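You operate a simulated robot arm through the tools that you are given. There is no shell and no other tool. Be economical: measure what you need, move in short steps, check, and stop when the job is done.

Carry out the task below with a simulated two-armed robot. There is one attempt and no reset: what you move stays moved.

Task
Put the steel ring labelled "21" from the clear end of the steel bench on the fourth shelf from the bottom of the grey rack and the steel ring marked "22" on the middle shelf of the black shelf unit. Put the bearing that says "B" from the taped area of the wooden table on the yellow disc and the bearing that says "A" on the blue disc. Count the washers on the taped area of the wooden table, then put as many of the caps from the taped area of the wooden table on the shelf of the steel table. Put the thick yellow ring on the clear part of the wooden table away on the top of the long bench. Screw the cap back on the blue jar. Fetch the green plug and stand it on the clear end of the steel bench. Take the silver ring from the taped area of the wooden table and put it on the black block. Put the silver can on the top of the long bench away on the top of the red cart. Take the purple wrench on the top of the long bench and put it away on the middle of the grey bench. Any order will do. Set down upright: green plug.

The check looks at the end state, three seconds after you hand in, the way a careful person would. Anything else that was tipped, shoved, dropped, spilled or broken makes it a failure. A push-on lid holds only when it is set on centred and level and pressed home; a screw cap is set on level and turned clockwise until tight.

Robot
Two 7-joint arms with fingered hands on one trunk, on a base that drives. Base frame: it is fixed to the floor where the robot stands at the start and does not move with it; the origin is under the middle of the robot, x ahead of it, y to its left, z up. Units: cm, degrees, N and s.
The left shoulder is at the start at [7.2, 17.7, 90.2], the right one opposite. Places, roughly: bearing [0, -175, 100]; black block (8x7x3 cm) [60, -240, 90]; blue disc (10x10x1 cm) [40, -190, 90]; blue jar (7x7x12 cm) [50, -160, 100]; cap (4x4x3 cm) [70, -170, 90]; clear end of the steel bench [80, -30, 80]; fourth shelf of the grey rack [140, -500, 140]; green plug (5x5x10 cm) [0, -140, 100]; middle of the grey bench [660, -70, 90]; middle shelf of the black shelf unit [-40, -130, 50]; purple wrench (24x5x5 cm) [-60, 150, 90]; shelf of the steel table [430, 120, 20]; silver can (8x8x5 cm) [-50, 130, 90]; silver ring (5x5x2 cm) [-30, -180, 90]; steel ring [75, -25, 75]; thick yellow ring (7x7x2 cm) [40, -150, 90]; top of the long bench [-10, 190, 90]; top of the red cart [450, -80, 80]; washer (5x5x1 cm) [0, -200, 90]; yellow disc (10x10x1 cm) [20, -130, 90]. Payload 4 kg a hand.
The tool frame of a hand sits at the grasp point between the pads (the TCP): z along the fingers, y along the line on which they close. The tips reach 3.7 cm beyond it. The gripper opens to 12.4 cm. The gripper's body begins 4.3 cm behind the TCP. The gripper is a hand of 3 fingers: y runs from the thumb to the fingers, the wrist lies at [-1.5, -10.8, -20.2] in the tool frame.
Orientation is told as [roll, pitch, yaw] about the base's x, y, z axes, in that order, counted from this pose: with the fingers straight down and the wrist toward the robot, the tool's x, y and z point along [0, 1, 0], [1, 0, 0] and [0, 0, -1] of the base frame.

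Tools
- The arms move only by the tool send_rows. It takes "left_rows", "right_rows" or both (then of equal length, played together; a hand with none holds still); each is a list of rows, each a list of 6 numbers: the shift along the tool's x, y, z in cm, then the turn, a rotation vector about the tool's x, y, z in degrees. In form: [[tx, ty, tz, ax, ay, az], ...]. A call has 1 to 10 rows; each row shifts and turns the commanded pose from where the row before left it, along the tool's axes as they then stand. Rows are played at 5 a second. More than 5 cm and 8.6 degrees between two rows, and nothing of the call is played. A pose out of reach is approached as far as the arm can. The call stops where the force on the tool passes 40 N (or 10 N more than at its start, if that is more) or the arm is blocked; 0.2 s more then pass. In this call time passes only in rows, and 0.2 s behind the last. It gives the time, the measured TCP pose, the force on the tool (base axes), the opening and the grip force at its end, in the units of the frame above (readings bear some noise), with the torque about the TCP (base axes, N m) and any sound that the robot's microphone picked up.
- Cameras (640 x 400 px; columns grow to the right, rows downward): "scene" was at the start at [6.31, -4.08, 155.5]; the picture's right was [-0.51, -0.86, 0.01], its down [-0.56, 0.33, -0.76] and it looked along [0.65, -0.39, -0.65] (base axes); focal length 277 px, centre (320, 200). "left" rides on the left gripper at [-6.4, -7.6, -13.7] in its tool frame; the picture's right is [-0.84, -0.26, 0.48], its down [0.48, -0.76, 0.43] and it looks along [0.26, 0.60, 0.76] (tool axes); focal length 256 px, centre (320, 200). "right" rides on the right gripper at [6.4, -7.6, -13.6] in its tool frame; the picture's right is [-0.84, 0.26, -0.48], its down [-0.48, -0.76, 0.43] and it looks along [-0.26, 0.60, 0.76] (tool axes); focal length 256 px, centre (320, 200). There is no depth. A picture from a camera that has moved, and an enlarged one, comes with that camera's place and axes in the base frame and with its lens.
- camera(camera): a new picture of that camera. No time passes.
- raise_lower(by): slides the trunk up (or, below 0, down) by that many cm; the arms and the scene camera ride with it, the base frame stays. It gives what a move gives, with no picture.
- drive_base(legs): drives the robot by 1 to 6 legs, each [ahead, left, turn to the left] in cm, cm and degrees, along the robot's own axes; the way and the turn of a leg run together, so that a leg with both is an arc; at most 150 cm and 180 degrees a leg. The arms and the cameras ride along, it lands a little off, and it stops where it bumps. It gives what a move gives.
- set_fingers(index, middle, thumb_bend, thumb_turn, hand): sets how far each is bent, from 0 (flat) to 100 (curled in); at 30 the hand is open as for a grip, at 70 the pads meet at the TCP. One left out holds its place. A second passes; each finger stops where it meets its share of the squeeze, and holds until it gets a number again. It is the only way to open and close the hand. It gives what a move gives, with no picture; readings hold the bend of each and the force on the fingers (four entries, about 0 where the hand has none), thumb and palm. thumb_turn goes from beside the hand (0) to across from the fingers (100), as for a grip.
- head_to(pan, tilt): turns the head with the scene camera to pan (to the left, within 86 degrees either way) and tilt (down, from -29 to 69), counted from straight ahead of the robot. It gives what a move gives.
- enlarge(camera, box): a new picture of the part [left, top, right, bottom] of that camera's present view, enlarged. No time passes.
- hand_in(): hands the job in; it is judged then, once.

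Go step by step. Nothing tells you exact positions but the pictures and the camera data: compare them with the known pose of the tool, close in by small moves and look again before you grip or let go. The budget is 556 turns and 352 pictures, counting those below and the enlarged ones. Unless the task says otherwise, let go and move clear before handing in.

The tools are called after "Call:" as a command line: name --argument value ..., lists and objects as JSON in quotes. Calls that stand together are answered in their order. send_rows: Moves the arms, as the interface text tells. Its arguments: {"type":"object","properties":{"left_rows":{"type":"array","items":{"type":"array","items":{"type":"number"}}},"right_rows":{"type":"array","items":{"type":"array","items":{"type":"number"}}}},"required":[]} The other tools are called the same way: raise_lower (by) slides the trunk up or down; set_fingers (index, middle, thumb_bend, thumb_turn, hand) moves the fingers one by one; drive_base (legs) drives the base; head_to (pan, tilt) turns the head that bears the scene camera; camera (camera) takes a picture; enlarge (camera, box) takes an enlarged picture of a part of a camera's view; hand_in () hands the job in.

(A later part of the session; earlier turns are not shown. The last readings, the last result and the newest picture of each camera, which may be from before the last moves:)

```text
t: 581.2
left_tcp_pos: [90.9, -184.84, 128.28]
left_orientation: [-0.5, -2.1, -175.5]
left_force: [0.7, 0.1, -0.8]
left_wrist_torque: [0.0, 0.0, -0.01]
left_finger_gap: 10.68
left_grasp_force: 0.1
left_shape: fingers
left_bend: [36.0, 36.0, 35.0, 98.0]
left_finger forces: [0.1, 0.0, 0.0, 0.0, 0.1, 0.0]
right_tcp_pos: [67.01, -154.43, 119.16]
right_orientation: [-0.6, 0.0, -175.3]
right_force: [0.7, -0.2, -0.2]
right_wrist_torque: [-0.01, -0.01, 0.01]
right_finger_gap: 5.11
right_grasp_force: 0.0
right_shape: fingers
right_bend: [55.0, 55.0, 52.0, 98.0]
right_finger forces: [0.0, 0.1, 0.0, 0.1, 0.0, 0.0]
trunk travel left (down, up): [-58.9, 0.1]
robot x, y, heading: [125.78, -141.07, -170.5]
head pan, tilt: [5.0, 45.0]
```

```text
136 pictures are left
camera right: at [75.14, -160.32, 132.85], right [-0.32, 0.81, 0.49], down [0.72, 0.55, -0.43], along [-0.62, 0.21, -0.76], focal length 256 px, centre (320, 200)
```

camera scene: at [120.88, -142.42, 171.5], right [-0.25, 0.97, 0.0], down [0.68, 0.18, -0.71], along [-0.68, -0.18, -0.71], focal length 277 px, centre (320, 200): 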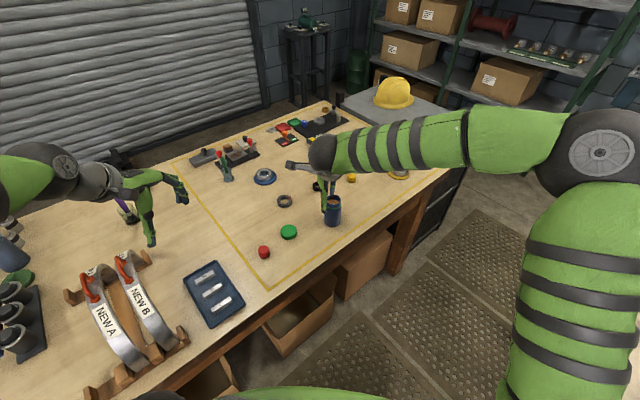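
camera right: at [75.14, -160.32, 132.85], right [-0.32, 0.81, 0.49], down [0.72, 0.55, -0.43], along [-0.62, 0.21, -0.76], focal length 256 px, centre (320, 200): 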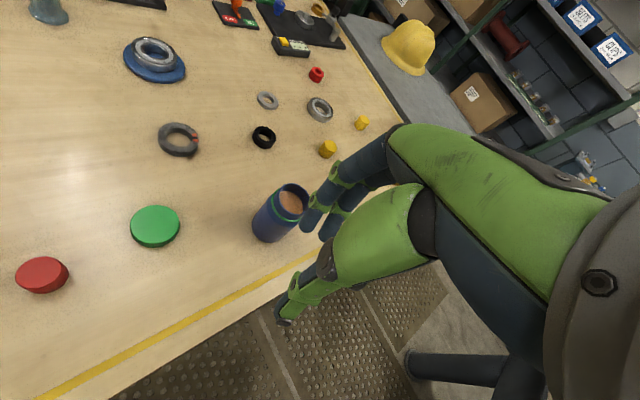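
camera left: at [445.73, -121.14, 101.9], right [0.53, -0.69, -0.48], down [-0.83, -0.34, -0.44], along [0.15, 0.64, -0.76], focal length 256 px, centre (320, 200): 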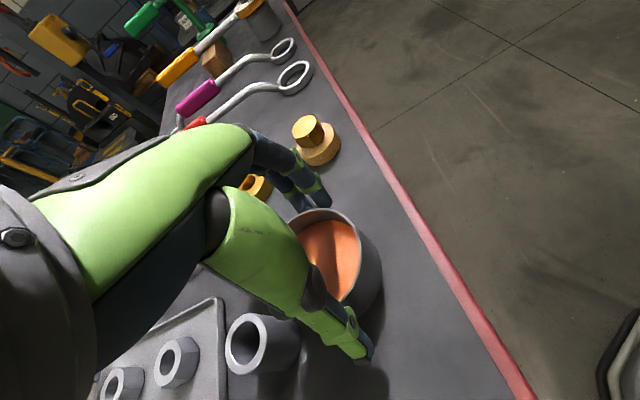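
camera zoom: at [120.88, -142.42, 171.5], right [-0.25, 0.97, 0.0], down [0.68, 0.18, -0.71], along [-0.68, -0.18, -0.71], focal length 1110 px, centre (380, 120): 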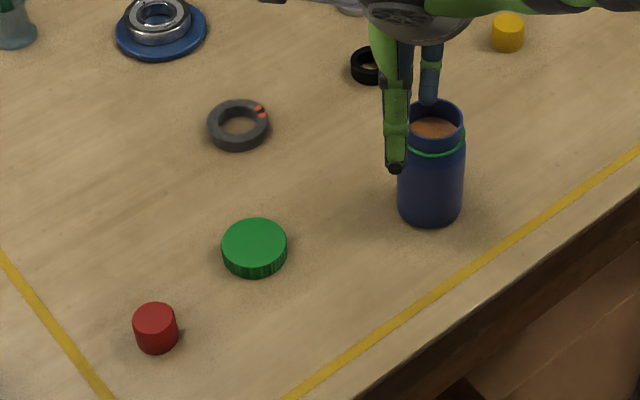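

Plan: pick the green cap with the left hand turned +80° so I can then sweep it clockwise on the jar. First move the right hand away and bring the left over the cap.

Call:
send_rows --left_rows '[[-2.9, 4, 0, 0, 0, 0], [-2.9, 4, 0, 0, 0, 0], [-2.9, 4, 0, 0, 0, 0], [-2.9, 4, 0, 0, 0, 0], [-2.9, 4, 0, 0, 0, 0], [-2.9, 4, 0, 0, 0, 0], [-0.3, 2.8, 0, 0, 0, 0]]' --right_rows '[[-4, -2, -2, 0, 0, 0], [-4, -2, 0, 0, 0, 0], [-4, -2, 0, 0, 0, 0], [-4, -2, 0, 0, 0, 0], [-4, 0, 0, 0, 0, 0], [-4, 0, 0, 0, 0, 0], [0, 0, 0, 0, 0, 0]]'

Call:
send_rows --left_rows '[[0, 0, 0, 1, 0, -8.2], [0, 0, 0, 1, 0, -8.2], [0, 0, 0, 0, 0, -8.2], [0, 0, 0, 0, 0, -8.2], [0, 0, 0, 0, 0, -8.2], [0, 0, 0, 0, 0, -8.2], [0, 0, 0, 0, 0, -8.2], [0, 0, 0, 0, 0, -8.2], [0, 0, 0, 0, 0, -8.2], [0, 0, 0, 0, 0, -8.2]]'

Call:
raise_lower --by -8

Call:
camera --camera "left"

Call:
camera --camera "scene"

```text
t: 582.9
left_tcp_pos: [62.57, -169.46, 129.45]
left_orientation: [-0.5, -2.0, -175.6]
left_force: [-0.9, 0.1, 0.0]
left_wrist_torque: [0.05, 0.01, -0.02]
left_finger_gap: 10.72
left_grasp_force: 0.1
left_shape: fingers
left_bend: [36.0, 36.0, 35.0, 98.0]
left_finger forces: [0.0, 0.1, 0.0, 0.1, 0.1, 0.0]
right_tcp_pos: [73.02, -129.81, 121.44]
right_orientation: [-0.6, 0.0, -175.3]
right_force: [0.2, -0.5, -0.4]
right_wrist_torque: [-0.01, -0.02, 0.02]
right_finger_gap: 5.15
right_grasp_force: 0.0
right_shape: fingers
right_bend: [55.0, 55.0, 52.0, 98.0]
right_finger forces: [0.0, 0.0, 0.0, 0.1, 0.0, 0.1]
trunk travel left (down, up): [-58.9, 0.1]
robot x, y, heading: [125.78, -141.16, -170.2]
head pan, tilt: [5.0, 45.0]
```

```text
t: 585.0
left_tcp_pos: [62.61, -169.28, 129.48]
left_orientation: [-0.3, 0.9, -93.4]
left_force: [0.5, 0.3, 0.7]
left_wrist_torque: [-0.03, 0.0, 0.02]
left_finger_gap: 10.72
left_grasp_force: 0.1
left_shape: fingers
left_bend: [36.0, 36.0, 35.0, 98.0]
left_finger forces: [0.1, 0.0, 0.0, 0.0, 0.0, 0.0]
right_tcp_pos: [72.98, -129.73, 121.53]
right_orientation: [-0.5, 0.0, -175.4]
right_force: [0.0, 0.1, 0.6]
right_wrist_torque: [0.02, 0.0, -0.03]
right_finger_gap: 5.14
right_grasp_force: 0.0
right_shape: fingers
right_bend: [55.0, 55.0, 52.0, 98.0]
right_finger forces: [0.1, 0.0, 0.0, 0.0, 0.0, 0.1]
trunk travel left (down, up): [-58.9, 0.1]
robot x, y, heading: [125.47, -141.11, -170.3]
head pan, tilt: [5.0, 45.0]
```

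```text
t: 586.2
left_tcp_pos: [62.79, -169.25, 121.41]
left_orientation: [-0.3, 0.8, -93.5]
left_force: [-0.8, 0.2, -0.4]
left_wrist_torque: [0.02, 0.0, 0.02]
left_finger_gap: 10.7
left_grasp_force: 0.0
left_shape: fingers
left_bend: [36.0, 36.0, 35.0, 98.0]
left_finger forces: [0.0, 0.0, 0.0, 0.1, 0.0, 0.0]
right_tcp_pos: [72.97, -129.81, 113.54]
right_orientation: [-0.6, 0.1, -175.5]
right_force: [1.0, -0.1, -0.2]
right_wrist_torque: [0.01, -0.01, 0.01]
right_finger_gap: 5.13
right_grasp_force: 0.1
right_shape: fingers
right_bend: [55.0, 55.0, 52.0, 98.0]
right_finger forces: [0.0, 0.1, 0.0, 0.0, 0.0, 0.1]
trunk travel left (down, up): [-50.9, 8.1]
robot x, y, heading: [125.97, -140.84, -170.3]
head pan, tilt: [5.0, 45.0]
```

```text
135 pictures are left
camera left: at [56.91, -161.54, 135.15], right [-0.82, 0.32, -0.48], down [0.53, 0.73, -0.43], along [0.22, -0.6, -0.77], focal length 256 px, centre (320, 200)
```

left: 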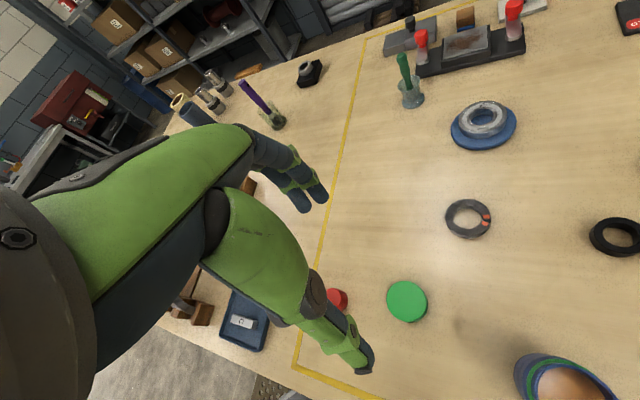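

```text
134 pictures are left
camera scene: at [120.87, -142.4, 163.5], right [-0.25, 0.97, 0.0], down [0.68, 0.18, -0.71], along [-0.68, -0.18, -0.71], focal length 277 px, centre (320, 200)
```

scene: 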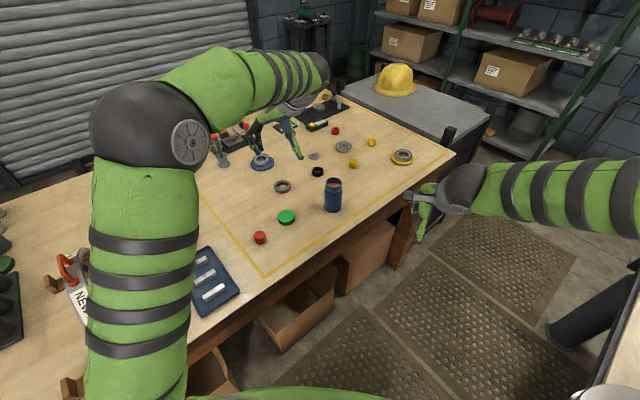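

The cap is right below (62.7,-169.4). Level the hand and descend to grip its upper rim.

Call:
send_rows --left_rows '[[0, 0, 4.5, -0.8, 0.3, 0], [0, 0, 4.5, 0, 0, 0], [0, 0, 4.5, 0, 0, 0], [0, 0, 4.5, 0, 0, 0], [0, 0, 4, 0, 0, 0], [0, 0, 2.5, 0, 0, 0]]'

Call:
camera --camera "left"

```text
t: 587.6
left_tcp_pos: [62.83, -169.34, 96.8]
left_orientation: [0.2, 0.1, -93.7]
left_force: [0.6, 0.3, 0.8]
left_wrist_torque: [0.04, 0.01, 0.04]
left_finger_gap: 10.72
left_grasp_force: 0.1
left_shape: fingers
left_bend: [36.0, 36.0, 35.0, 98.0]
left_finger forces: [0.1, 0.0, 0.0, 0.0, 0.1, 0.0]
right_tcp_pos: [73.0, -129.86, 113.59]
right_orientation: [-0.5, 0.1, -175.3]
right_force: [-0.2, -0.1, 0.2]
right_wrist_torque: [-0.02, -0.03, 0.02]
right_finger_gap: 5.13
right_grasp_force: 0.0
right_shape: fingers
right_bend: [55.0, 55.0, 52.0, 98.0]
right_finger forces: [0.0, 0.2, 0.0, 0.0, 0.0, 0.0]
trunk travel left (down, up): [-50.9, 8.1]
robot x, y, heading: [125.95, -141.27, -170.4]
head pan, tilt: [5.0, 45.0]
```

```text
133 pictures are left
camera left: at [56.81, -161.25, 110.38], right [-0.82, 0.31, -0.48], down [0.53, 0.73, -0.43], along [0.22, -0.61, -0.76], focal length 256 px, centre (320, 200)
```

left: 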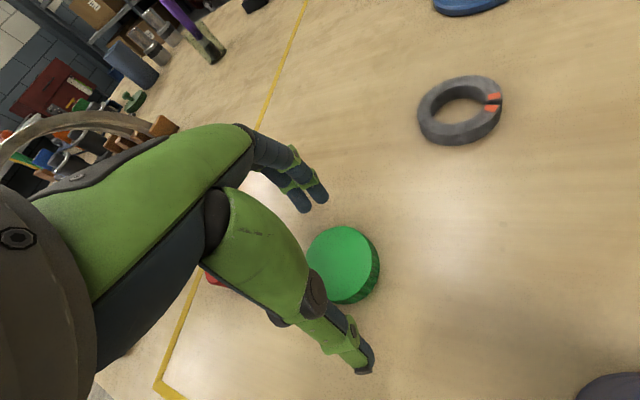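

Shift 0.7 cm and grip.

Call:
send_rows --left_rows '[[-0.7, -0.2, 0.2, 0, 0, 0]]'

Call:
set_fingers --hand "left" --index 70 --middle 70 --thumb_bend 70

Call:
camera --camera "left"

```text
t: 588.0
left_tcp_pos: [62.08, -168.97, 96.7]
left_orientation: [0.1, 0.1, -93.6]
left_force: [-0.3, -0.2, 0.2]
left_wrist_torque: [-0.02, 0.02, 0.0]
left_finger_gap: 10.71
left_grasp_force: 0.0
left_shape: fingers
left_bend: [36.0, 36.0, 35.0, 98.0]
left_finger forces: [0.0, 0.0, 0.0, 0.1, 0.0, 0.0]
right_tcp_pos: [73.05, -129.79, 113.5]
right_orientation: [-0.5, -0.1, -175.4]
right_force: [0.0, 0.0, 0.0]
right_wrist_torque: [-0.04, 0.02, -0.04]
right_finger_gap: 5.12
right_grasp_force: 0.1
right_shape: fingers
right_bend: [55.0, 55.0, 52.0, 98.0]
right_finger forces: [0.1, 0.0, 0.0, 0.1, 0.0, 0.0]
trunk travel left (down, up): [-50.9, 8.1]
robot x, y, heading: [126.04, -141.2, -170.6]
head pan, tilt: [5.0, 45.0]
```

```text
t: 589.0
left_tcp_pos: [62.07, -168.93, 96.65]
left_orientation: [0.1, 0.0, -93.6]
left_force: [-0.3, 0.1, 1.5]
left_wrist_torque: [0.07, -0.04, 0.02]
left_finger_gap: 0.18
left_grasp_force: 0.6
left_shape: fingers
left_bend: [70.0, 70.0, 70.0, 98.0]
left_finger forces: [0.0, 0.1, 0.1, 0.0, 1.7, 0.0]
right_tcp_pos: [73.07, -129.85, 113.54]
right_orientation: [-0.5, 0.1, -175.4]
right_force: [0.5, 0.4, 0.1]
right_wrist_torque: [0.02, 0.02, 0.01]
right_finger_gap: 5.13
right_grasp_force: 0.1
right_shape: fingers
right_bend: [55.0, 55.0, 52.0, 98.0]
right_finger forces: [0.1, 0.1, 0.0, 0.0, 0.0, 0.1]
trunk travel left (down, up): [-50.9, 8.1]
robot x, y, heading: [125.84, -141.32, -170.7]
head pan, tilt: [5.0, 45.0]
```

```text
132 pictures are left
camera left: at [56.14, -160.99, 110.25], right [-0.82, 0.31, -0.48], down [0.53, 0.73, -0.43], along [0.22, -0.61, -0.76], focal length 256 px, centre (320, 200)
```

left: 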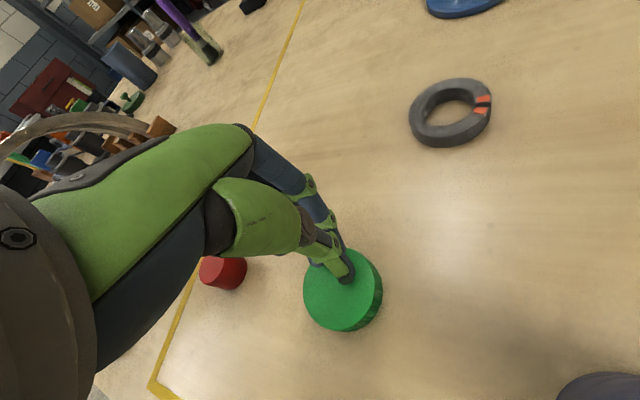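

The fingertips slid over the cap's top; it is thinner than assumed. Lift, reopen, recentre lower.

Call:
send_rows --left_rows '[[0, 0, -2, 0, 0, 0]]'

Call:
set_fingers --hand "left" --index 38 --middle 38 --thumb_bend 38

Call:
camera --camera "left"

```text
t: 589.4
left_tcp_pos: [62.16, -168.95, 98.78]
left_orientation: [0.1, 0.1, -93.5]
left_force: [-0.8, -0.2, -0.2]
left_wrist_torque: [0.01, 0.02, -0.04]
left_finger_gap: 0.16
left_grasp_force: 0.0
left_shape: fingers
left_bend: [70.0, 70.0, 70.0, 98.0]
left_finger forces: [0.1, 0.0, 0.1, 0.0, 0.0, 0.1]
right_tcp_pos: [73.04, -129.82, 113.65]
right_orientation: [-0.5, 0.0, -175.4]
right_force: [0.9, 1.5, 0.4]
right_wrist_torque: [0.0, 0.0, 0.01]
right_finger_gap: 5.12
right_grasp_force: 0.0
right_shape: fingers
right_bend: [55.0, 55.0, 52.0, 98.0]
right_finger forces: [0.1, 0.1, 0.1, 0.0, 0.1, 0.0]
trunk travel left (down, up): [-50.9, 8.1]
robot x, y, heading: [126.25, -141.26, -170.6]
head pan, tilt: [5.0, 45.0]
```

```text
t: 590.4
left_tcp_pos: [62.06, -169.01, 98.75]
left_orientation: [0.2, 0.0, -93.6]
left_force: [0.4, 0.6, 0.0]
left_wrist_torque: [-0.03, 0.0, 0.03]
left_finger_gap: 9.89
left_grasp_force: 0.0
left_shape: fingers
left_bend: [38.0, 38.0, 38.0, 98.0]
left_finger forces: [0.0, 0.1, 0.1, 0.1, 0.0, 0.0]
right_tcp_pos: [72.96, -129.76, 113.6]
right_orientation: [-0.6, -0.1, -175.4]
right_force: [-0.4, -0.1, -0.3]
right_wrist_torque: [0.02, -0.01, 0.02]
right_finger_gap: 5.14
right_grasp_force: 0.1
right_shape: fingers
right_bend: [55.0, 55.0, 52.0, 98.0]
right_finger forces: [0.0, 0.0, 0.0, 0.1, 0.0, 0.0]
trunk travel left (down, up): [-50.9, 8.1]
robot x, y, heading: [125.93, -141.01, -170.2]
head pan, tilt: [5.0, 45.0]
```

```text
131 pictures are left
camera left: at [56.15, -161.02, 112.28], right [-0.82, 0.31, -0.48], down [0.53, 0.73, -0.43], along [0.22, -0.61, -0.76], focal length 256 px, centre (320, 200)
```

left: 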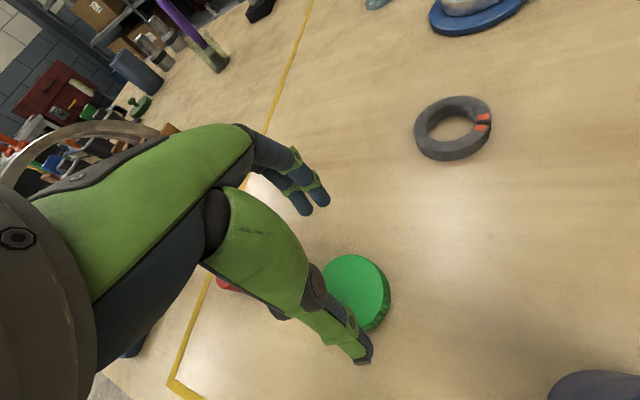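

Recentre (1.6 cm) and go lower, then grip.

Call:
send_rows --left_rows '[[0, -1.6, 0, 0, 0, 0], [0, 0, 2, 0, 0, 0], [0, 0, 1.2, 0, 0, 0]]'

Call:
camera --camera "left"

```text
t: 591.2
left_tcp_pos: [62.2, -167.41, 95.63]
left_orientation: [0.1, 0.1, -93.6]
left_force: [-1.2, 0.8, -0.4]
left_wrist_torque: [-0.03, -0.03, -0.03]
left_finger_gap: 9.93
left_grasp_force: 0.2
left_shape: fingers
left_bend: [38.0, 38.0, 38.0, 98.0]
left_finger forces: [0.1, 0.0, 0.1, 0.0, 0.0, 0.0]
right_tcp_pos: [73.02, -129.91, 113.67]
right_orientation: [-0.5, 0.0, -175.4]
right_force: [-0.5, 0.5, -1.1]
right_wrist_torque: [-0.01, -0.02, -0.01]
right_finger_gap: 5.16
right_grasp_force: 0.0
right_shape: fingers
right_bend: [55.0, 55.0, 52.0, 98.0]
right_finger forces: [0.1, 0.0, 0.0, 0.0, 0.1, 0.0]
trunk travel left (down, up): [-50.9, 8.1]
robot x, y, heading: [125.97, -140.89, -170.1]
head pan, tilt: [5.0, 45.0]
```

```text
130 pictures are left
camera left: at [56.28, -159.44, 109.11], right [-0.82, 0.31, -0.48], down [0.53, 0.73, -0.43], along [0.22, -0.61, -0.76], focal length 256 px, centre (320, 200)
```

left: 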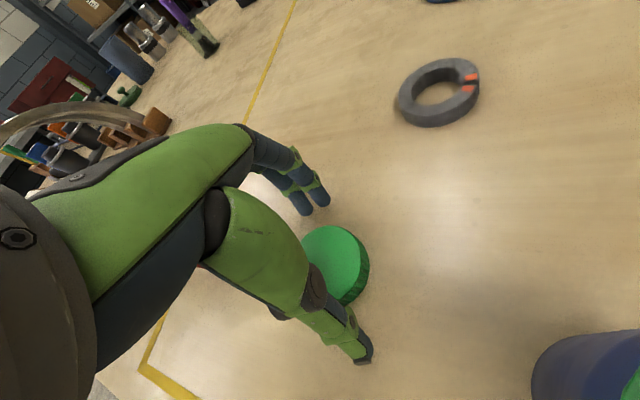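

Call:
send_rows --left_rows '[[0, 0, 0.3, 0, 0, 0]]'

Call:
set_fingers --hand "left" --index 70 --middle 70 --thumb_bend 70

Call:
send_rows --left_rows '[[0, 0, -1, 0, 0, 0], [0, 0, -2, 0, 0, 0], [0, 0, -4, 0, 0, 0], [0, 0, -4, 0, 0, 0], [0, 0, -4, 0, 0, 0], [0, 0, -4, 0, 0, 0]]'

Call:
camera --camera "left"

```text
t: 591.6
left_tcp_pos: [62.31, -167.53, 95.32]
left_orientation: [0.1, 0.0, -93.6]
left_force: [-0.5, 0.7, -0.4]
left_wrist_torque: [0.02, 0.01, 0.02]
left_finger_gap: 9.91
left_grasp_force: 0.1
left_shape: fingers
left_bend: [38.0, 38.0, 38.0, 98.0]
left_finger forces: [0.0, 0.0, 0.1, 0.0, 0.1, 0.0]
right_tcp_pos: [73.06, -129.82, 113.5]
right_orientation: [-0.4, 0.0, -175.4]
right_force: [0.5, 0.7, -0.6]
right_wrist_torque: [-0.04, 0.01, -0.05]
right_finger_gap: 5.13
right_grasp_force: 0.0
right_shape: fingers
right_bend: [55.0, 55.0, 52.0, 98.0]
right_finger forces: [0.0, 0.1, 0.1, 0.0, 0.0, 0.0]
trunk travel left (down, up): [-50.9, 8.1]
robot x, y, heading: [125.83, -140.76, -170.3]
head pan, tilt: [5.0, 45.0]
```

```text
t: 592.6
left_tcp_pos: [62.25, -167.57, 95.4]
left_orientation: [0.0, 0.0, -93.6]
left_force: [0.2, -2.9, 13.3]
left_wrist_torque: [-0.43, -0.09, -0.02]
left_finger_gap: 5.14
left_grasp_force: 24.0
left_shape: fingers
left_bend: [57.0, 54.0, 58.0, 96.0]
left_finger forces: [9.5, 18.0, 0.0, 0.0, 19.2, 0.1]
right_tcp_pos: [73.11, -129.86, 113.48]
right_orientation: [-0.5, 0.0, -175.4]
right_force: [-0.2, 0.1, -0.1]
right_wrist_torque: [-0.02, -0.01, 0.05]
right_finger_gap: 5.14
right_grasp_force: 0.0
right_shape: fingers
right_bend: [55.0, 55.0, 52.0, 98.0]
right_finger forces: [0.0, 0.0, 0.0, 0.1, 0.0, 0.0]
trunk travel left (down, up): [-50.9, 8.1]
robot x, y, heading: [125.91, -140.46, -170.3]
head pan, tilt: [5.0, 45.0]
```

```text
t: 594.0
left_tcp_pos: [62.4, -167.39, 114.37]
left_orientation: [0.1, 0.1, -93.5]
left_force: [0.0, -0.5, 0.4]
left_wrist_torque: [-0.02, 0.01, 0.01]
left_finger_gap: 5.1
left_grasp_force: 17.3
left_shape: fingers
left_bend: [57.0, 55.0, 58.0, 96.0]
left_finger forces: [8.8, 8.7, 0.1, 0.0, 17.5, 0.0]
right_tcp_pos: [72.98, -129.84, 113.57]
right_orientation: [-0.6, 0.0, -175.4]
right_force: [-0.6, -0.5, -0.2]
right_wrist_torque: [0.0, -0.02, 0.02]
right_finger_gap: 5.12
right_grasp_force: 0.1
right_shape: fingers
right_bend: [55.0, 55.0, 52.0, 98.0]
right_finger forces: [0.0, 0.0, 0.0, 0.1, 0.0, 0.0]
trunk travel left (down, up): [-50.9, 8.1]
robot x, y, heading: [126.16, -141.15, -170.5]
head pan, tilt: [5.0, 45.0]
```

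```text
129 pictures are left
camera left: at [56.31, -159.4, 127.83], right [-0.82, 0.31, -0.48], down [0.53, 0.73, -0.43], along [0.22, -0.61, -0.76], focal length 256 px, centre (320, 200)
```

left: 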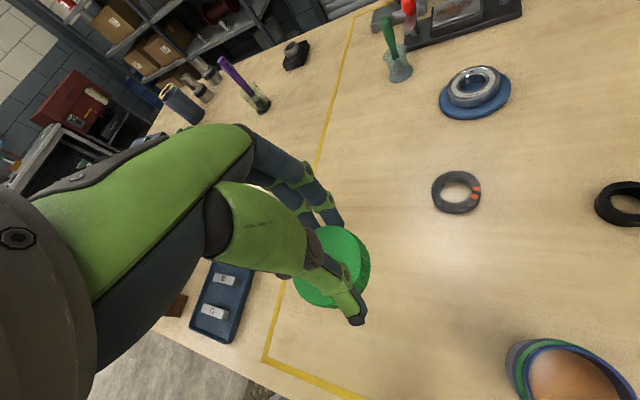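

Cap is held level. Move above the jar at ≈(53.5,-156).

Call:
send_rows --left_rows '[[-3.2, -3.6, 0, 0, 0, 0], [-3.2, -3.6, 0, 0, 0, 0], [-3.2, -3.6, 0, 0, 0, 0]]'

Call:
camera --camera "left"

Call:
enlarge --camera "scene" --box '[290, 140, 380, 230]'

```text
t: 594.8
left_tcp_pos: [53.32, -156.07, 114.26]
left_orientation: [0.2, 0.1, -93.5]
left_force: [-0.5, -0.4, -0.1]
left_wrist_torque: [0.0, 0.0, 0.0]
left_finger_gap: 5.08
left_grasp_force: 17.4
left_shape: fingers
left_bend: [57.0, 55.0, 58.0, 96.0]
left_finger forces: [8.8, 8.8, 0.1, 0.0, 17.3, 0.0]
right_tcp_pos: [72.82, -129.81, 113.44]
right_orientation: [-0.5, 0.1, -175.4]
right_force: [-0.2, 0.5, -0.2]
right_wrist_torque: [-0.02, 0.02, 0.02]
right_finger_gap: 5.12
right_grasp_force: 0.0
right_shape: fingers
right_bend: [55.0, 55.0, 52.0, 98.0]
right_finger forces: [0.0, 0.0, 0.0, 0.0, 0.0, 0.1]
trunk travel left (down, up): [-50.9, 8.1]
robot x, y, heading: [126.1, -141.4, -170.3]
head pan, tilt: [5.0, 45.0]
```

```text
128 pictures are left
camera left: at [47.23, -147.98, 127.69], right [-0.82, 0.31, -0.49], down [0.53, 0.73, -0.43], along [0.22, -0.61, -0.76], focal length 256 px, centre (320, 200)
```

left: 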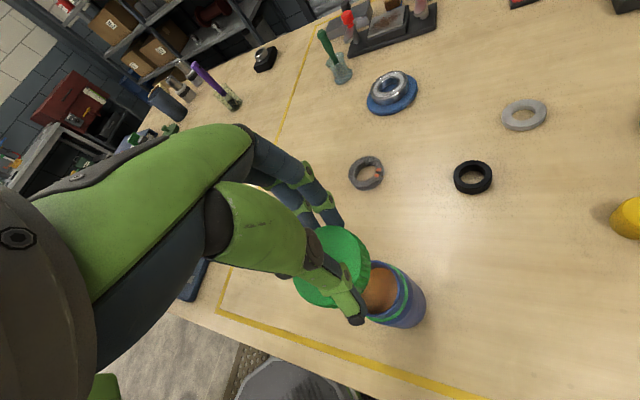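

```text
4.44 times, centred on (335, 185) of scene
camera zoom: at [120.71, -142.36, 163.49], right [-0.25, 0.97, 0.0], down [0.69, 0.18, -0.71], along [-0.68, -0.18, -0.71], focal length 1233 px, centre (253, 267)
```

zoom: 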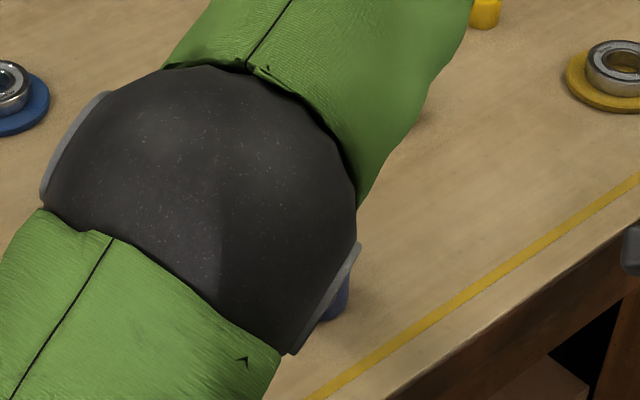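

Check the alignment from the right hand's camera.

Call:
camera --camera "right"

```text
126 pictures are left
camera right: at [81.02, -135.63, 127.05], right [-0.32, 0.81, 0.49], down [0.72, 0.55, -0.43], along [-0.62, 0.21, -0.76], focal length 256 px, centre (320, 200)
```

right: 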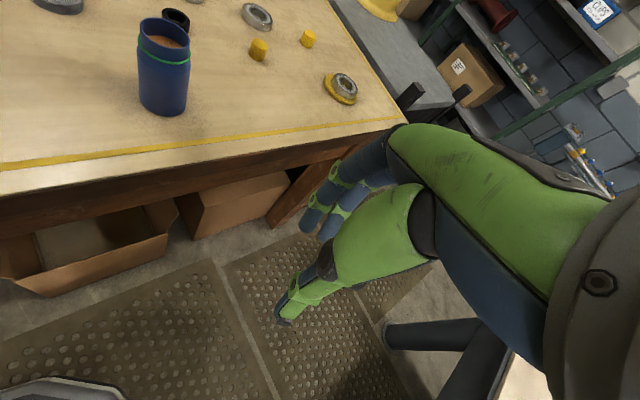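

Jar centre ≈(53.4,-155.5). Raise the right hand 12 cm so its camera sees both cap and jar, and shift the cap 0.5 cm.

Call:
send_rows --left_rows '[[0, -0.5, 1, 0, 0, 0], [0, 0, 1.5, 0, 0, 0], [0, 0, 1.5, 0, 0, 0]]' --right_rows '[[0, 0, -4, 0, 0, 0], [0, 0, -4, 0, 0, 0], [0, 0, -4, 0, 0, 0]]'

Call:
enlarge --camera "right" --box '[90, 0, 250, 140]'

Call:
enlarge --camera "left" --box '[270, 200, 450, 340]'

```text
t: 595.6
left_tcp_pos: [53.37, -155.37, 110.27]
left_orientation: [0.0, 0.1, -93.5]
left_force: [0.4, 0.0, 0.2]
left_wrist_torque: [-0.01, 0.03, 0.0]
left_finger_gap: 5.08
left_grasp_force: 17.2
left_shape: fingers
left_bend: [57.0, 55.0, 58.0, 96.0]
left_finger forces: [8.6, 8.8, 0.0, 0.0, 17.4, 0.0]
right_tcp_pos: [73.11, -129.94, 125.57]
right_orientation: [-0.6, 0.0, -175.4]
right_force: [-0.9, -0.3, -0.2]
right_wrist_torque: [0.01, 0.02, -0.01]
right_finger_gap: 5.13
right_grasp_force: 0.1
right_shape: fingers
right_bend: [55.0, 55.0, 52.0, 98.0]
right_finger forces: [0.0, 0.0, 0.0, 0.0, 0.1, 0.0]
trunk travel left (down, up): [-50.9, 8.1]
robot x, y, heading: [126.11, -141.03, -170.3]
head pan, tilt: [5.0, 45.0]
```

```text
2.86 times, centred on (170, 70) of right
camera zoom: at [81.22, -135.75, 139.16], right [-0.32, 0.81, 0.49], down [0.72, 0.55, -0.43], along [-0.62, 0.21, -0.76], focal length 731 px, centre (749, 571)
```

zoom: 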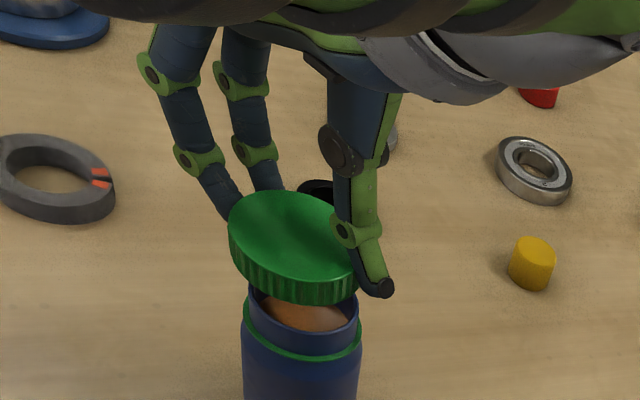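

```text
2.86 times, centred on (360, 270) of left
camera zoom: at [47.36, -147.44, 123.8], right [-0.82, 0.31, -0.48], down [0.53, 0.73, -0.43], along [0.22, -0.61, -0.76], focal length 731 px, centre (206, 0)
```

zoom: 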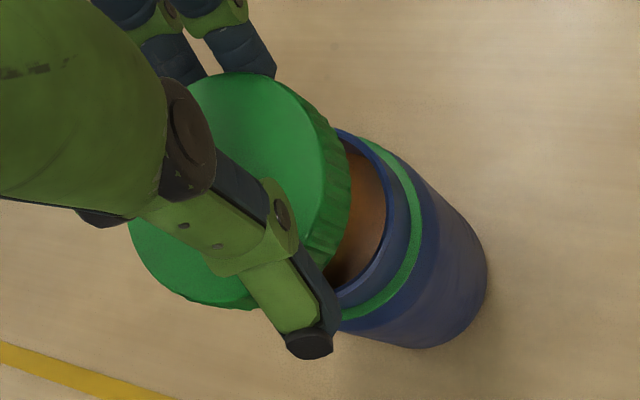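

Alignment nearly right; shift the cap 0.5 cm in +y and lower to just above the rim.

Call:
send_rows --left_rows '[[-0.2, -0.45, 1, 0, 0, 0], [0, 0, 1, 0, 0, 0], [0, 0, 0.4, 0, 0, 0]]'

Call:
enlarge --camera "right" --box '[90, 0, 250, 140]'

Call:
enlarge --camera "left" --box '[270, 200, 450, 340]'

```text
t: 596.4
left_tcp_pos: [53.18, -155.05, 107.9]
left_orientation: [0.0, 0.1, -93.6]
left_force: [-0.7, 0.0, -0.3]
left_wrist_torque: [0.03, -0.01, 0.01]
left_finger_gap: 5.07
left_grasp_force: 16.9
left_shape: fingers
left_bend: [57.0, 55.0, 58.0, 96.0]
left_finger forces: [8.7, 8.8, 0.1, 0.0, 17.4, 0.0]
right_tcp_pos: [72.94, -129.89, 125.5]
right_orientation: [-0.6, 0.0, -175.5]
right_force: [-0.2, 1.1, 0.6]
right_wrist_torque: [-0.01, -0.01, -0.04]
right_finger_gap: 5.15
right_grasp_force: 0.0
right_shape: fingers
right_bend: [55.0, 55.0, 52.0, 98.0]
right_finger forces: [0.0, 0.1, 0.1, 0.1, 0.0, 0.0]
trunk travel left (down, up): [-50.9, 8.1]
robot x, y, heading: [126.34, -141.24, -170.6]
head pan, tilt: [5.0, 45.0]
```

```text
2.86 times, centred on (170, 70) of right
camera zoom: at [81.17, -135.75, 139.11], right [-0.32, 0.81, 0.49], down [0.72, 0.55, -0.43], along [-0.62, 0.21, -0.76], focal length 731 px, centre (749, 571)
```

zoom: 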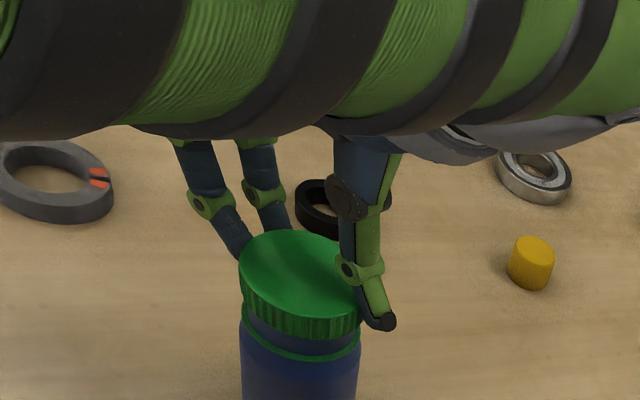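

```text
2.86 times, centred on (360, 270) of left
camera zoom: at [47.18, -147.05, 121.44], right [-0.82, 0.31, -0.48], down [0.53, 0.73, -0.43], along [0.22, -0.61, -0.76], focal length 731 px, centre (206, 0)
```

zoom: 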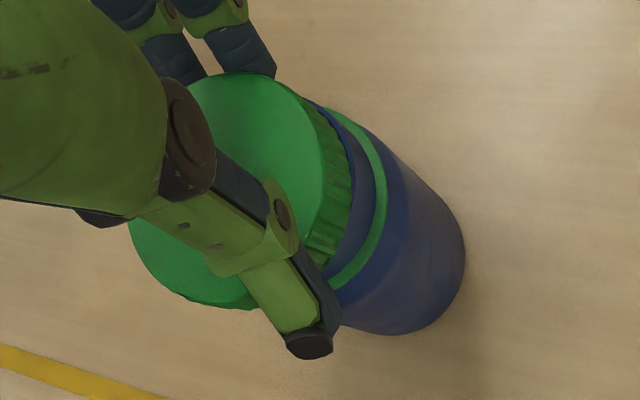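

Well aligned. Nudge 0.25 cm and lower onto the neck in small steps.

Call:
send_rows --left_rows '[[0.25, 0, 0.3, 0, 0, 0], [0, 0, 0.3, 0, 0, 0], [0, 0, 0.3, 0, 0, 0]]'

```text
t: 597.2
left_tcp_pos: [53.47, -155.0, 107.22]
left_orientation: [-0.1, 0.0, -93.6]
left_force: [0.2, -0.3, 9.4]
left_wrist_torque: [-0.08, 0.06, 0.01]
left_finger_gap: 5.09
left_grasp_force: 20.0
left_shape: fingers
left_bend: [57.0, 55.0, 58.0, 96.0]
left_finger forces: [9.1, 9.7, 0.0, 0.0, 20.5, 0.0]
right_tcp_pos: [73.09, -129.94, 125.61]
right_orientation: [-0.5, -0.1, -175.5]
right_force: [0.2, 0.1, 0.6]
right_wrist_torque: [0.01, 0.02, 0.03]
right_finger_gap: 5.11
right_grasp_force: 0.0
right_shape: fingers
right_bend: [55.0, 55.0, 52.0, 98.0]
right_finger forces: [0.1, 0.1, 0.1, 0.1, 0.0, 0.1]
trunk travel left (down, up): [-50.9, 8.1]
robot x, y, heading: [125.99, -141.18, -170.4]
head pan, tilt: [5.0, 45.0]
```

Contact (9 N). Turn clockwise with slight downward follow.

Call:
send_rows --left_rows '[[0, 0, 0.1, 0, 0, 8], [0, 0, 0.03, 0, 0, 8], [0, 0, 0.03, 0, 0, 8], [0, 0, 0.03, 0, 0, 8], [0, 0, 0.03, 0, 0, 8]]'

Call:
enlarge --camera "right" --box '[90, 0, 250, 140]'

```text
t: 598.4
left_tcp_pos: [53.57, -154.9, 106.92]
left_orientation: [-0.3, 0.0, -133.8]
left_force: [-1.4, -0.9, 26.5]
left_wrist_torque: [-0.13, 0.28, 0.27]
left_finger_gap: 5.16
left_grasp_force: 24.3
left_shape: fingers
left_bend: [56.0, 55.0, 58.0, 94.0]
left_finger forces: [12.1, 10.2, 0.1, 0.0, 26.0, 0.0]
right_tcp_pos: [73.15, -129.8, 125.63]
right_orientation: [-0.6, -0.1, -175.3]
right_force: [0.2, -0.2, 0.3]
right_wrist_torque: [-0.01, 0.01, -0.04]
right_finger_gap: 5.12
right_grasp_force: 0.0
right_shape: fingers
right_bend: [55.0, 55.0, 52.0, 98.0]
right_finger forces: [0.0, 0.0, 0.0, 0.0, 0.0, 0.0]
trunk travel left (down, up): [-50.9, 8.1]
robot x, y, heading: [125.98, -141.1, -170.6]
head pan, tilt: [5.0, 45.0]
```

```text
2.86 times, centred on (170, 70) of right
camera zoom: at [81.36, -135.73, 139.2], right [-0.32, 0.81, 0.49], down [0.72, 0.55, -0.43], along [-0.62, 0.21, -0.76], focal length 731 px, centre (749, 571)
```

zoom: 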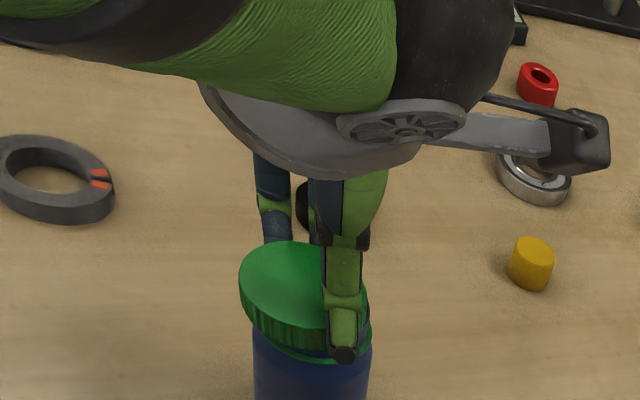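

The jar shifted slightly relative to the cap. Lift a little, recentre by 0.4 cm and look again.

Call:
send_rows --left_rows '[[0, 0, -0.6, 0, 0, 0], [0, 0, -0.6, 0, 0, 0]]'

Call:
enlarge --camera "right" --box '[90, 0, 250, 140]'

Call:
enlarge --camera "left" --box '[270, 200, 450, 340]'

```text
t: 599.0
left_tcp_pos: [53.6, -155.01, 107.61]
left_orientation: [0.2, 0.2, -133.5]
left_force: [-0.1, -0.4, 0.5]
left_wrist_torque: [-0.02, -0.02, 0.0]
left_finger_gap: 5.06
left_grasp_force: 16.7
left_shape: fingers
left_bend: [57.0, 55.0, 58.0, 96.0]
left_finger forces: [8.7, 8.7, 0.0, 0.0, 17.2, 0.0]
right_tcp_pos: [72.96, -129.97, 125.44]
right_orientation: [-0.6, -0.1, -175.4]
right_force: [0.0, 0.4, -1.2]
right_wrist_torque: [0.03, 0.03, -0.02]
right_finger_gap: 5.15
right_grasp_force: 0.0
right_shape: fingers
right_bend: [55.0, 55.0, 52.0, 98.0]
right_finger forces: [0.0, 0.0, 0.1, 0.1, 0.1, 0.0]
trunk travel left (down, up): [-50.9, 8.1]
robot x, y, heading: [126.21, -141.16, -170.4]
head pan, tilt: [5.0, 45.0]
```

```text
2.86 times, centred on (170, 70) of right
camera zoom: at [81.19, -135.76, 139.08], right [-0.32, 0.81, 0.49], down [0.72, 0.55, -0.43], along [-0.62, 0.21, -0.76], focal length 731 px, centre (749, 571)
```

zoom: 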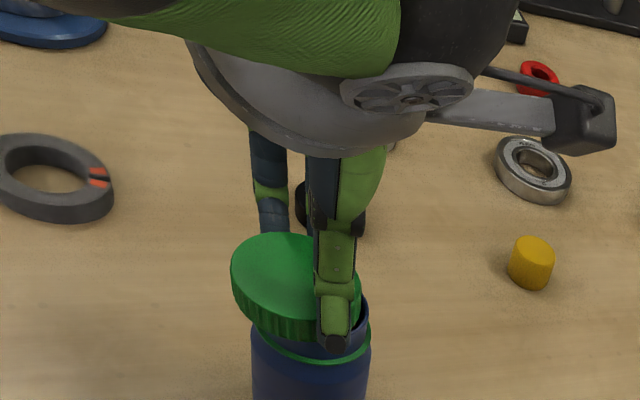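

```text
2.86 times, centred on (360, 270) of left
camera zoom: at [54.03, -145.18, 121.28], right [-0.43, 0.76, -0.48], down [0.88, 0.22, -0.43], along [-0.22, -0.61, -0.76], focal length 731 px, centre (206, 0)
```

zoom: 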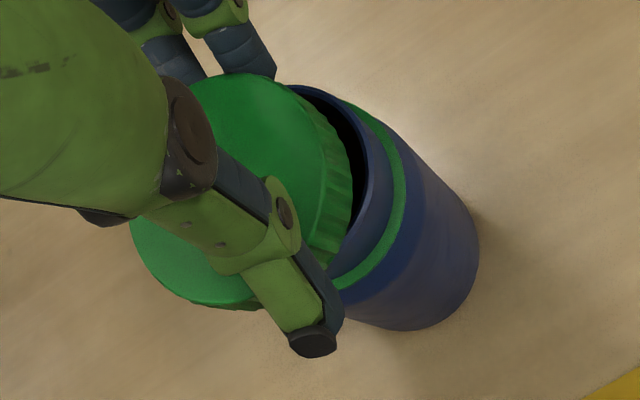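

Recentre the cap by ~0.7 cm (tool −x) and view again before lowering.

Call:
send_rows --left_rows '[[-0.7, 0, 0, 0, 0, 0]]'

Call:
enlarge --camera "right" --box '[130, 60, 230, 140]'

Call:
enlarge --camera "left" --box '[270, 200, 450, 340]'

```text
t: 599.4
left_tcp_pos: [52.85, -154.63, 107.78]
left_orientation: [0.1, 0.1, -133.5]
left_force: [0.2, 0.2, 0.3]
left_wrist_torque: [-0.04, 0.0, 0.03]
left_finger_gap: 5.03
left_grasp_force: 17.7
left_shape: fingers
left_bend: [57.0, 55.0, 58.0, 96.0]
left_finger forces: [8.7, 8.7, 0.0, 0.1, 17.0, 0.0]
right_tcp_pos: [73.04, -129.92, 125.35]
right_orientation: [-0.6, 0.0, -175.4]
right_force: [0.1, -0.4, -0.3]
right_wrist_torque: [0.04, 0.04, -0.03]
right_finger_gap: 5.12
right_grasp_force: 0.0
right_shape: fingers
right_bend: [55.0, 55.0, 52.0, 98.0]
right_finger forces: [0.0, 0.0, 0.0, 0.0, 0.0, 0.0]
trunk travel left (down, up): [-50.9, 8.1]
robot x, y, heading: [125.78, -141.28, -170.4]
head pan, tilt: [5.0, 45.0]
```

```text
5.00 times, centred on (180, 100) of right
camera zoom: at [81.16, -135.75, 139.1], right [-0.32, 0.81, 0.49], down [0.72, 0.55, -0.43], along [-0.62, 0.21, -0.76], focal length 1280 px, centre (1020, 700)
```

zoom: 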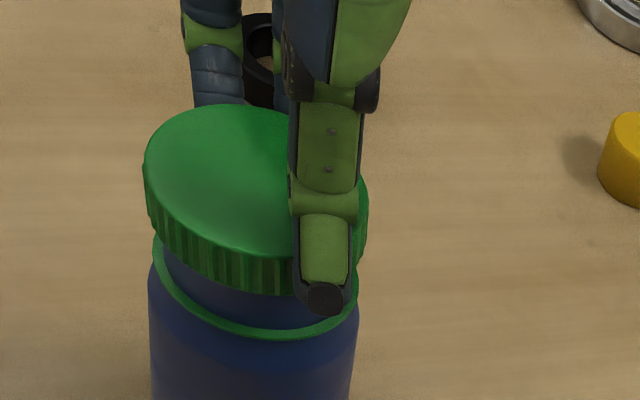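

```text
2.86 times, centred on (360, 270) of left
camera zoom: at [53.45, -144.69, 121.43], right [-0.43, 0.76, -0.48], down [0.88, 0.22, -0.43], along [-0.22, -0.61, -0.76], focal length 731 px, centre (206, 0)
```

zoom: 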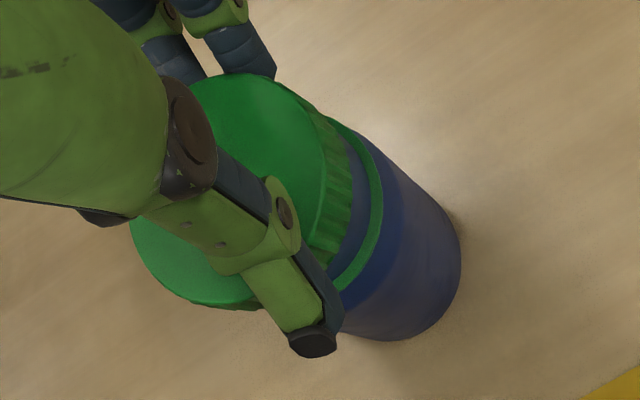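

Aligned now. Lower gently to light contact, then turn with compensation for the cap's offset in the grip.

Call:
send_rows --left_rows '[[0, 0, 0.3, 0, 0, 0], [0, 0, 0.2, 0, 0, 0], [0, 0, 0.1, 0, 0, 0]]'

```text
t: 600.2
left_tcp_pos: [52.93, -154.65, 107.26]
left_orientation: [0.1, 0.0, -133.6]
left_force: [0.2, 0.3, 0.0]
left_wrist_torque: [0.01, -0.01, 0.02]
left_finger_gap: 5.02
left_grasp_force: 17.3
left_shape: fingers
left_bend: [57.0, 55.0, 58.0, 96.0]
left_finger forces: [8.8, 8.7, 0.0, 0.0, 17.1, 0.0]
right_tcp_pos: [73.02, -129.87, 125.48]
right_orientation: [-0.7, 0.1, -175.5]
right_force: [-0.4, 0.1, 0.4]
right_wrist_torque: [0.01, 0.02, -0.01]
right_finger_gap: 5.13
right_grasp_force: 0.1
right_shape: fingers
right_bend: [55.0, 55.0, 52.0, 98.0]
right_finger forces: [0.1, 0.0, 0.0, 0.0, 0.0, 0.1]
trunk travel left (down, up): [-50.9, 8.1]
robot x, y, heading: [125.62, -140.87, -170.4]
head pan, tilt: [5.0, 45.0]
```

Call:
send_rows --left_rows '[[0, 0, 0.2, 0, 0, 0], [0, 0, 0.15, 0, 0, 0], [0, 0, 0.15, 0, 0, 0]]'

Call:
enlarge --camera "right" --box '[130, 60, 230, 140]'

```text
t: 601.0
left_tcp_pos: [52.89, -154.51, 106.95]
left_orientation: [-0.1, 0.0, -133.6]
left_force: [-0.8, -0.2, 14.4]
left_wrist_torque: [-0.23, 0.23, 0.0]
left_finger_gap: 5.04
left_grasp_force: 20.7
left_shape: fingers
left_bend: [57.0, 55.0, 58.0, 96.0]
left_finger forces: [9.7, 11.5, 0.0, 0.1, 20.3, 0.1]
right_tcp_pos: [73.19, -129.93, 125.59]
right_orientation: [-0.6, -0.1, -175.4]
right_force: [0.2, 0.3, -0.2]
right_wrist_torque: [0.0, 0.01, 0.0]
right_finger_gap: 5.13
right_grasp_force: 0.1
right_shape: fingers
right_bend: [55.0, 55.0, 52.0, 98.0]
right_finger forces: [0.0, 0.1, 0.0, 0.0, 0.0, 0.0]
trunk travel left (down, up): [-50.9, 8.1]
robot x, y, heading: [125.94, -141.3, -170.5]
head pan, tilt: [5.0, 45.0]
```

```text
5.00 times, centred on (180, 100) of right
camera zoom: at [81.27, -135.74, 139.17], right [-0.32, 0.81, 0.49], down [0.72, 0.55, -0.43], along [-0.62, 0.21, -0.76], focal length 1280 px, centre (1020, 700)
```

zoom: 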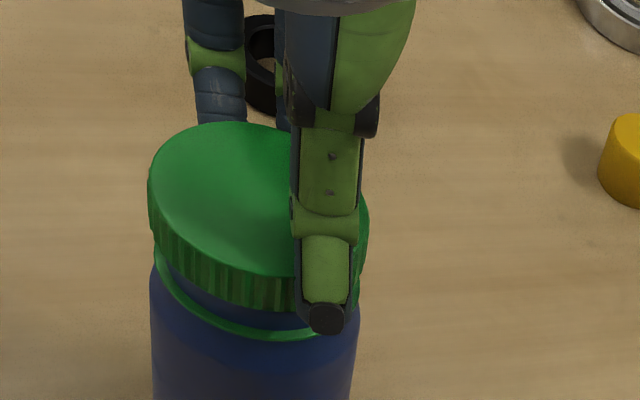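

Seated on the neck. Turn clockwise 72°.

Call:
send_rows --left_rows '[[0.016, -0.067, 0.02, 0, 0, 8], [0.016, -0.067, 0.02, 0, 0, 8], [0.016, -0.067, 0.02, 0, 0, 8], [0.016, -0.067, 0.02, 0, 0, 8], [0.016, -0.067, 0.02, 0, 0, 8]]'

Call:
enlarge --camera "right" --box '[130, 60, 230, 140]'

```text
t: 602.2
left_tcp_pos: [53.39, -154.52, 106.99]
left_orientation: [-0.2, -0.1, -173.6]
left_force: [-2.7, -1.0, 22.9]
left_wrist_torque: [-0.05, 0.58, 0.24]
left_finger_gap: 5.07
left_grasp_force: 22.7
left_shape: fingers
left_bend: [56.0, 55.0, 58.0, 94.0]
left_finger forces: [12.3, 11.9, 0.1, 0.1, 22.1, 0.0]
right_tcp_pos: [73.19, -130.0, 125.62]
right_orientation: [-0.6, -0.1, -175.3]
right_force: [0.4, 1.2, -0.4]
right_wrist_torque: [-0.01, -0.02, -0.03]
right_finger_gap: 5.16
right_grasp_force: 0.1
right_shape: fingers
right_bend: [55.0, 55.0, 52.0, 98.0]
right_finger forces: [0.0, 0.0, 0.0, 0.1, 0.1, 0.0]
trunk travel left (down, up): [-50.9, 8.1]
robot x, y, heading: [126.03, -141.08, -170.6]
head pan, tilt: [5.0, 45.0]
```

```text
5.00 times, centred on (180, 100) of right
camera zoom: at [81.33, -135.75, 139.18], right [-0.32, 0.81, 0.49], down [0.72, 0.55, -0.43], along [-0.62, 0.21, -0.76], focal length 1280 px, centre (1020, 700)
```

zoom: 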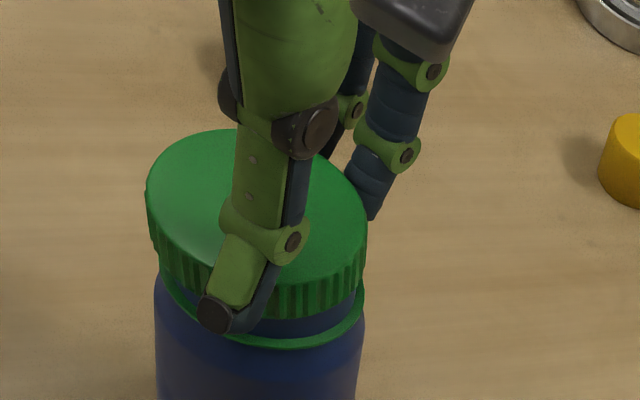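

The cap sits flush and level. Continue turning.

Call:
send_rows --left_rows '[[0.016, -0.067, 0.02, 0, 0, 8], [0.016, -0.067, 0.02, 0, 0, 8], [0.016, -0.067, 0.02, 0, 0, 8], [0.016, -0.067, 0.02, 0, 0, 8]]'

Call:
enlarge --camera "right" --box '[130, 60, 230, 140]'

```text
t: 603.2
left_tcp_pos: [53.74, -154.54, 106.87]
left_orientation: [-0.1, -0.2, 154.3]
left_force: [-3.6, 1.2, 27.2]
left_wrist_torque: [0.31, 0.53, 0.31]
left_finger_gap: 5.07
left_grasp_force: 23.7
left_shape: fingers
left_bend: [56.0, 55.0, 58.0, 94.0]
left_finger forces: [13.0, 12.6, 0.0, 0.0, 22.4, 0.0]
right_tcp_pos: [73.12, -129.96, 125.63]
right_orientation: [-0.6, -0.1, -175.4]
right_force: [0.5, 1.3, -0.7]
right_wrist_torque: [0.0, 0.01, 0.03]
right_finger_gap: 5.12
right_grasp_force: 0.1
right_shape: fingers
right_bend: [55.0, 55.0, 52.0, 98.0]
right_finger forces: [0.0, 0.1, 0.0, 0.1, 0.0, 0.1]
trunk travel left (down, up): [-50.9, 8.1]
robot x, y, heading: [125.97, -141.14, -170.8]
head pan, tilt: [5.0, 45.0]
```

```text
5.00 times, centred on (180, 100) of right
camera zoom: at [81.34, -135.74, 139.18], right [-0.32, 0.81, 0.49], down [0.72, 0.55, -0.43], along [-0.62, 0.21, -0.76], focal length 1280 px, centre (1020, 700)
```

zoom: 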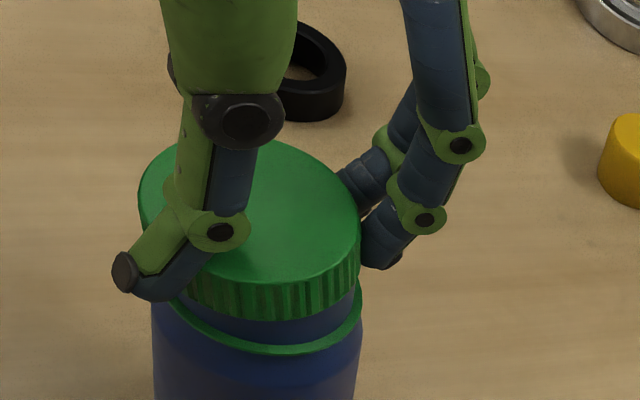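

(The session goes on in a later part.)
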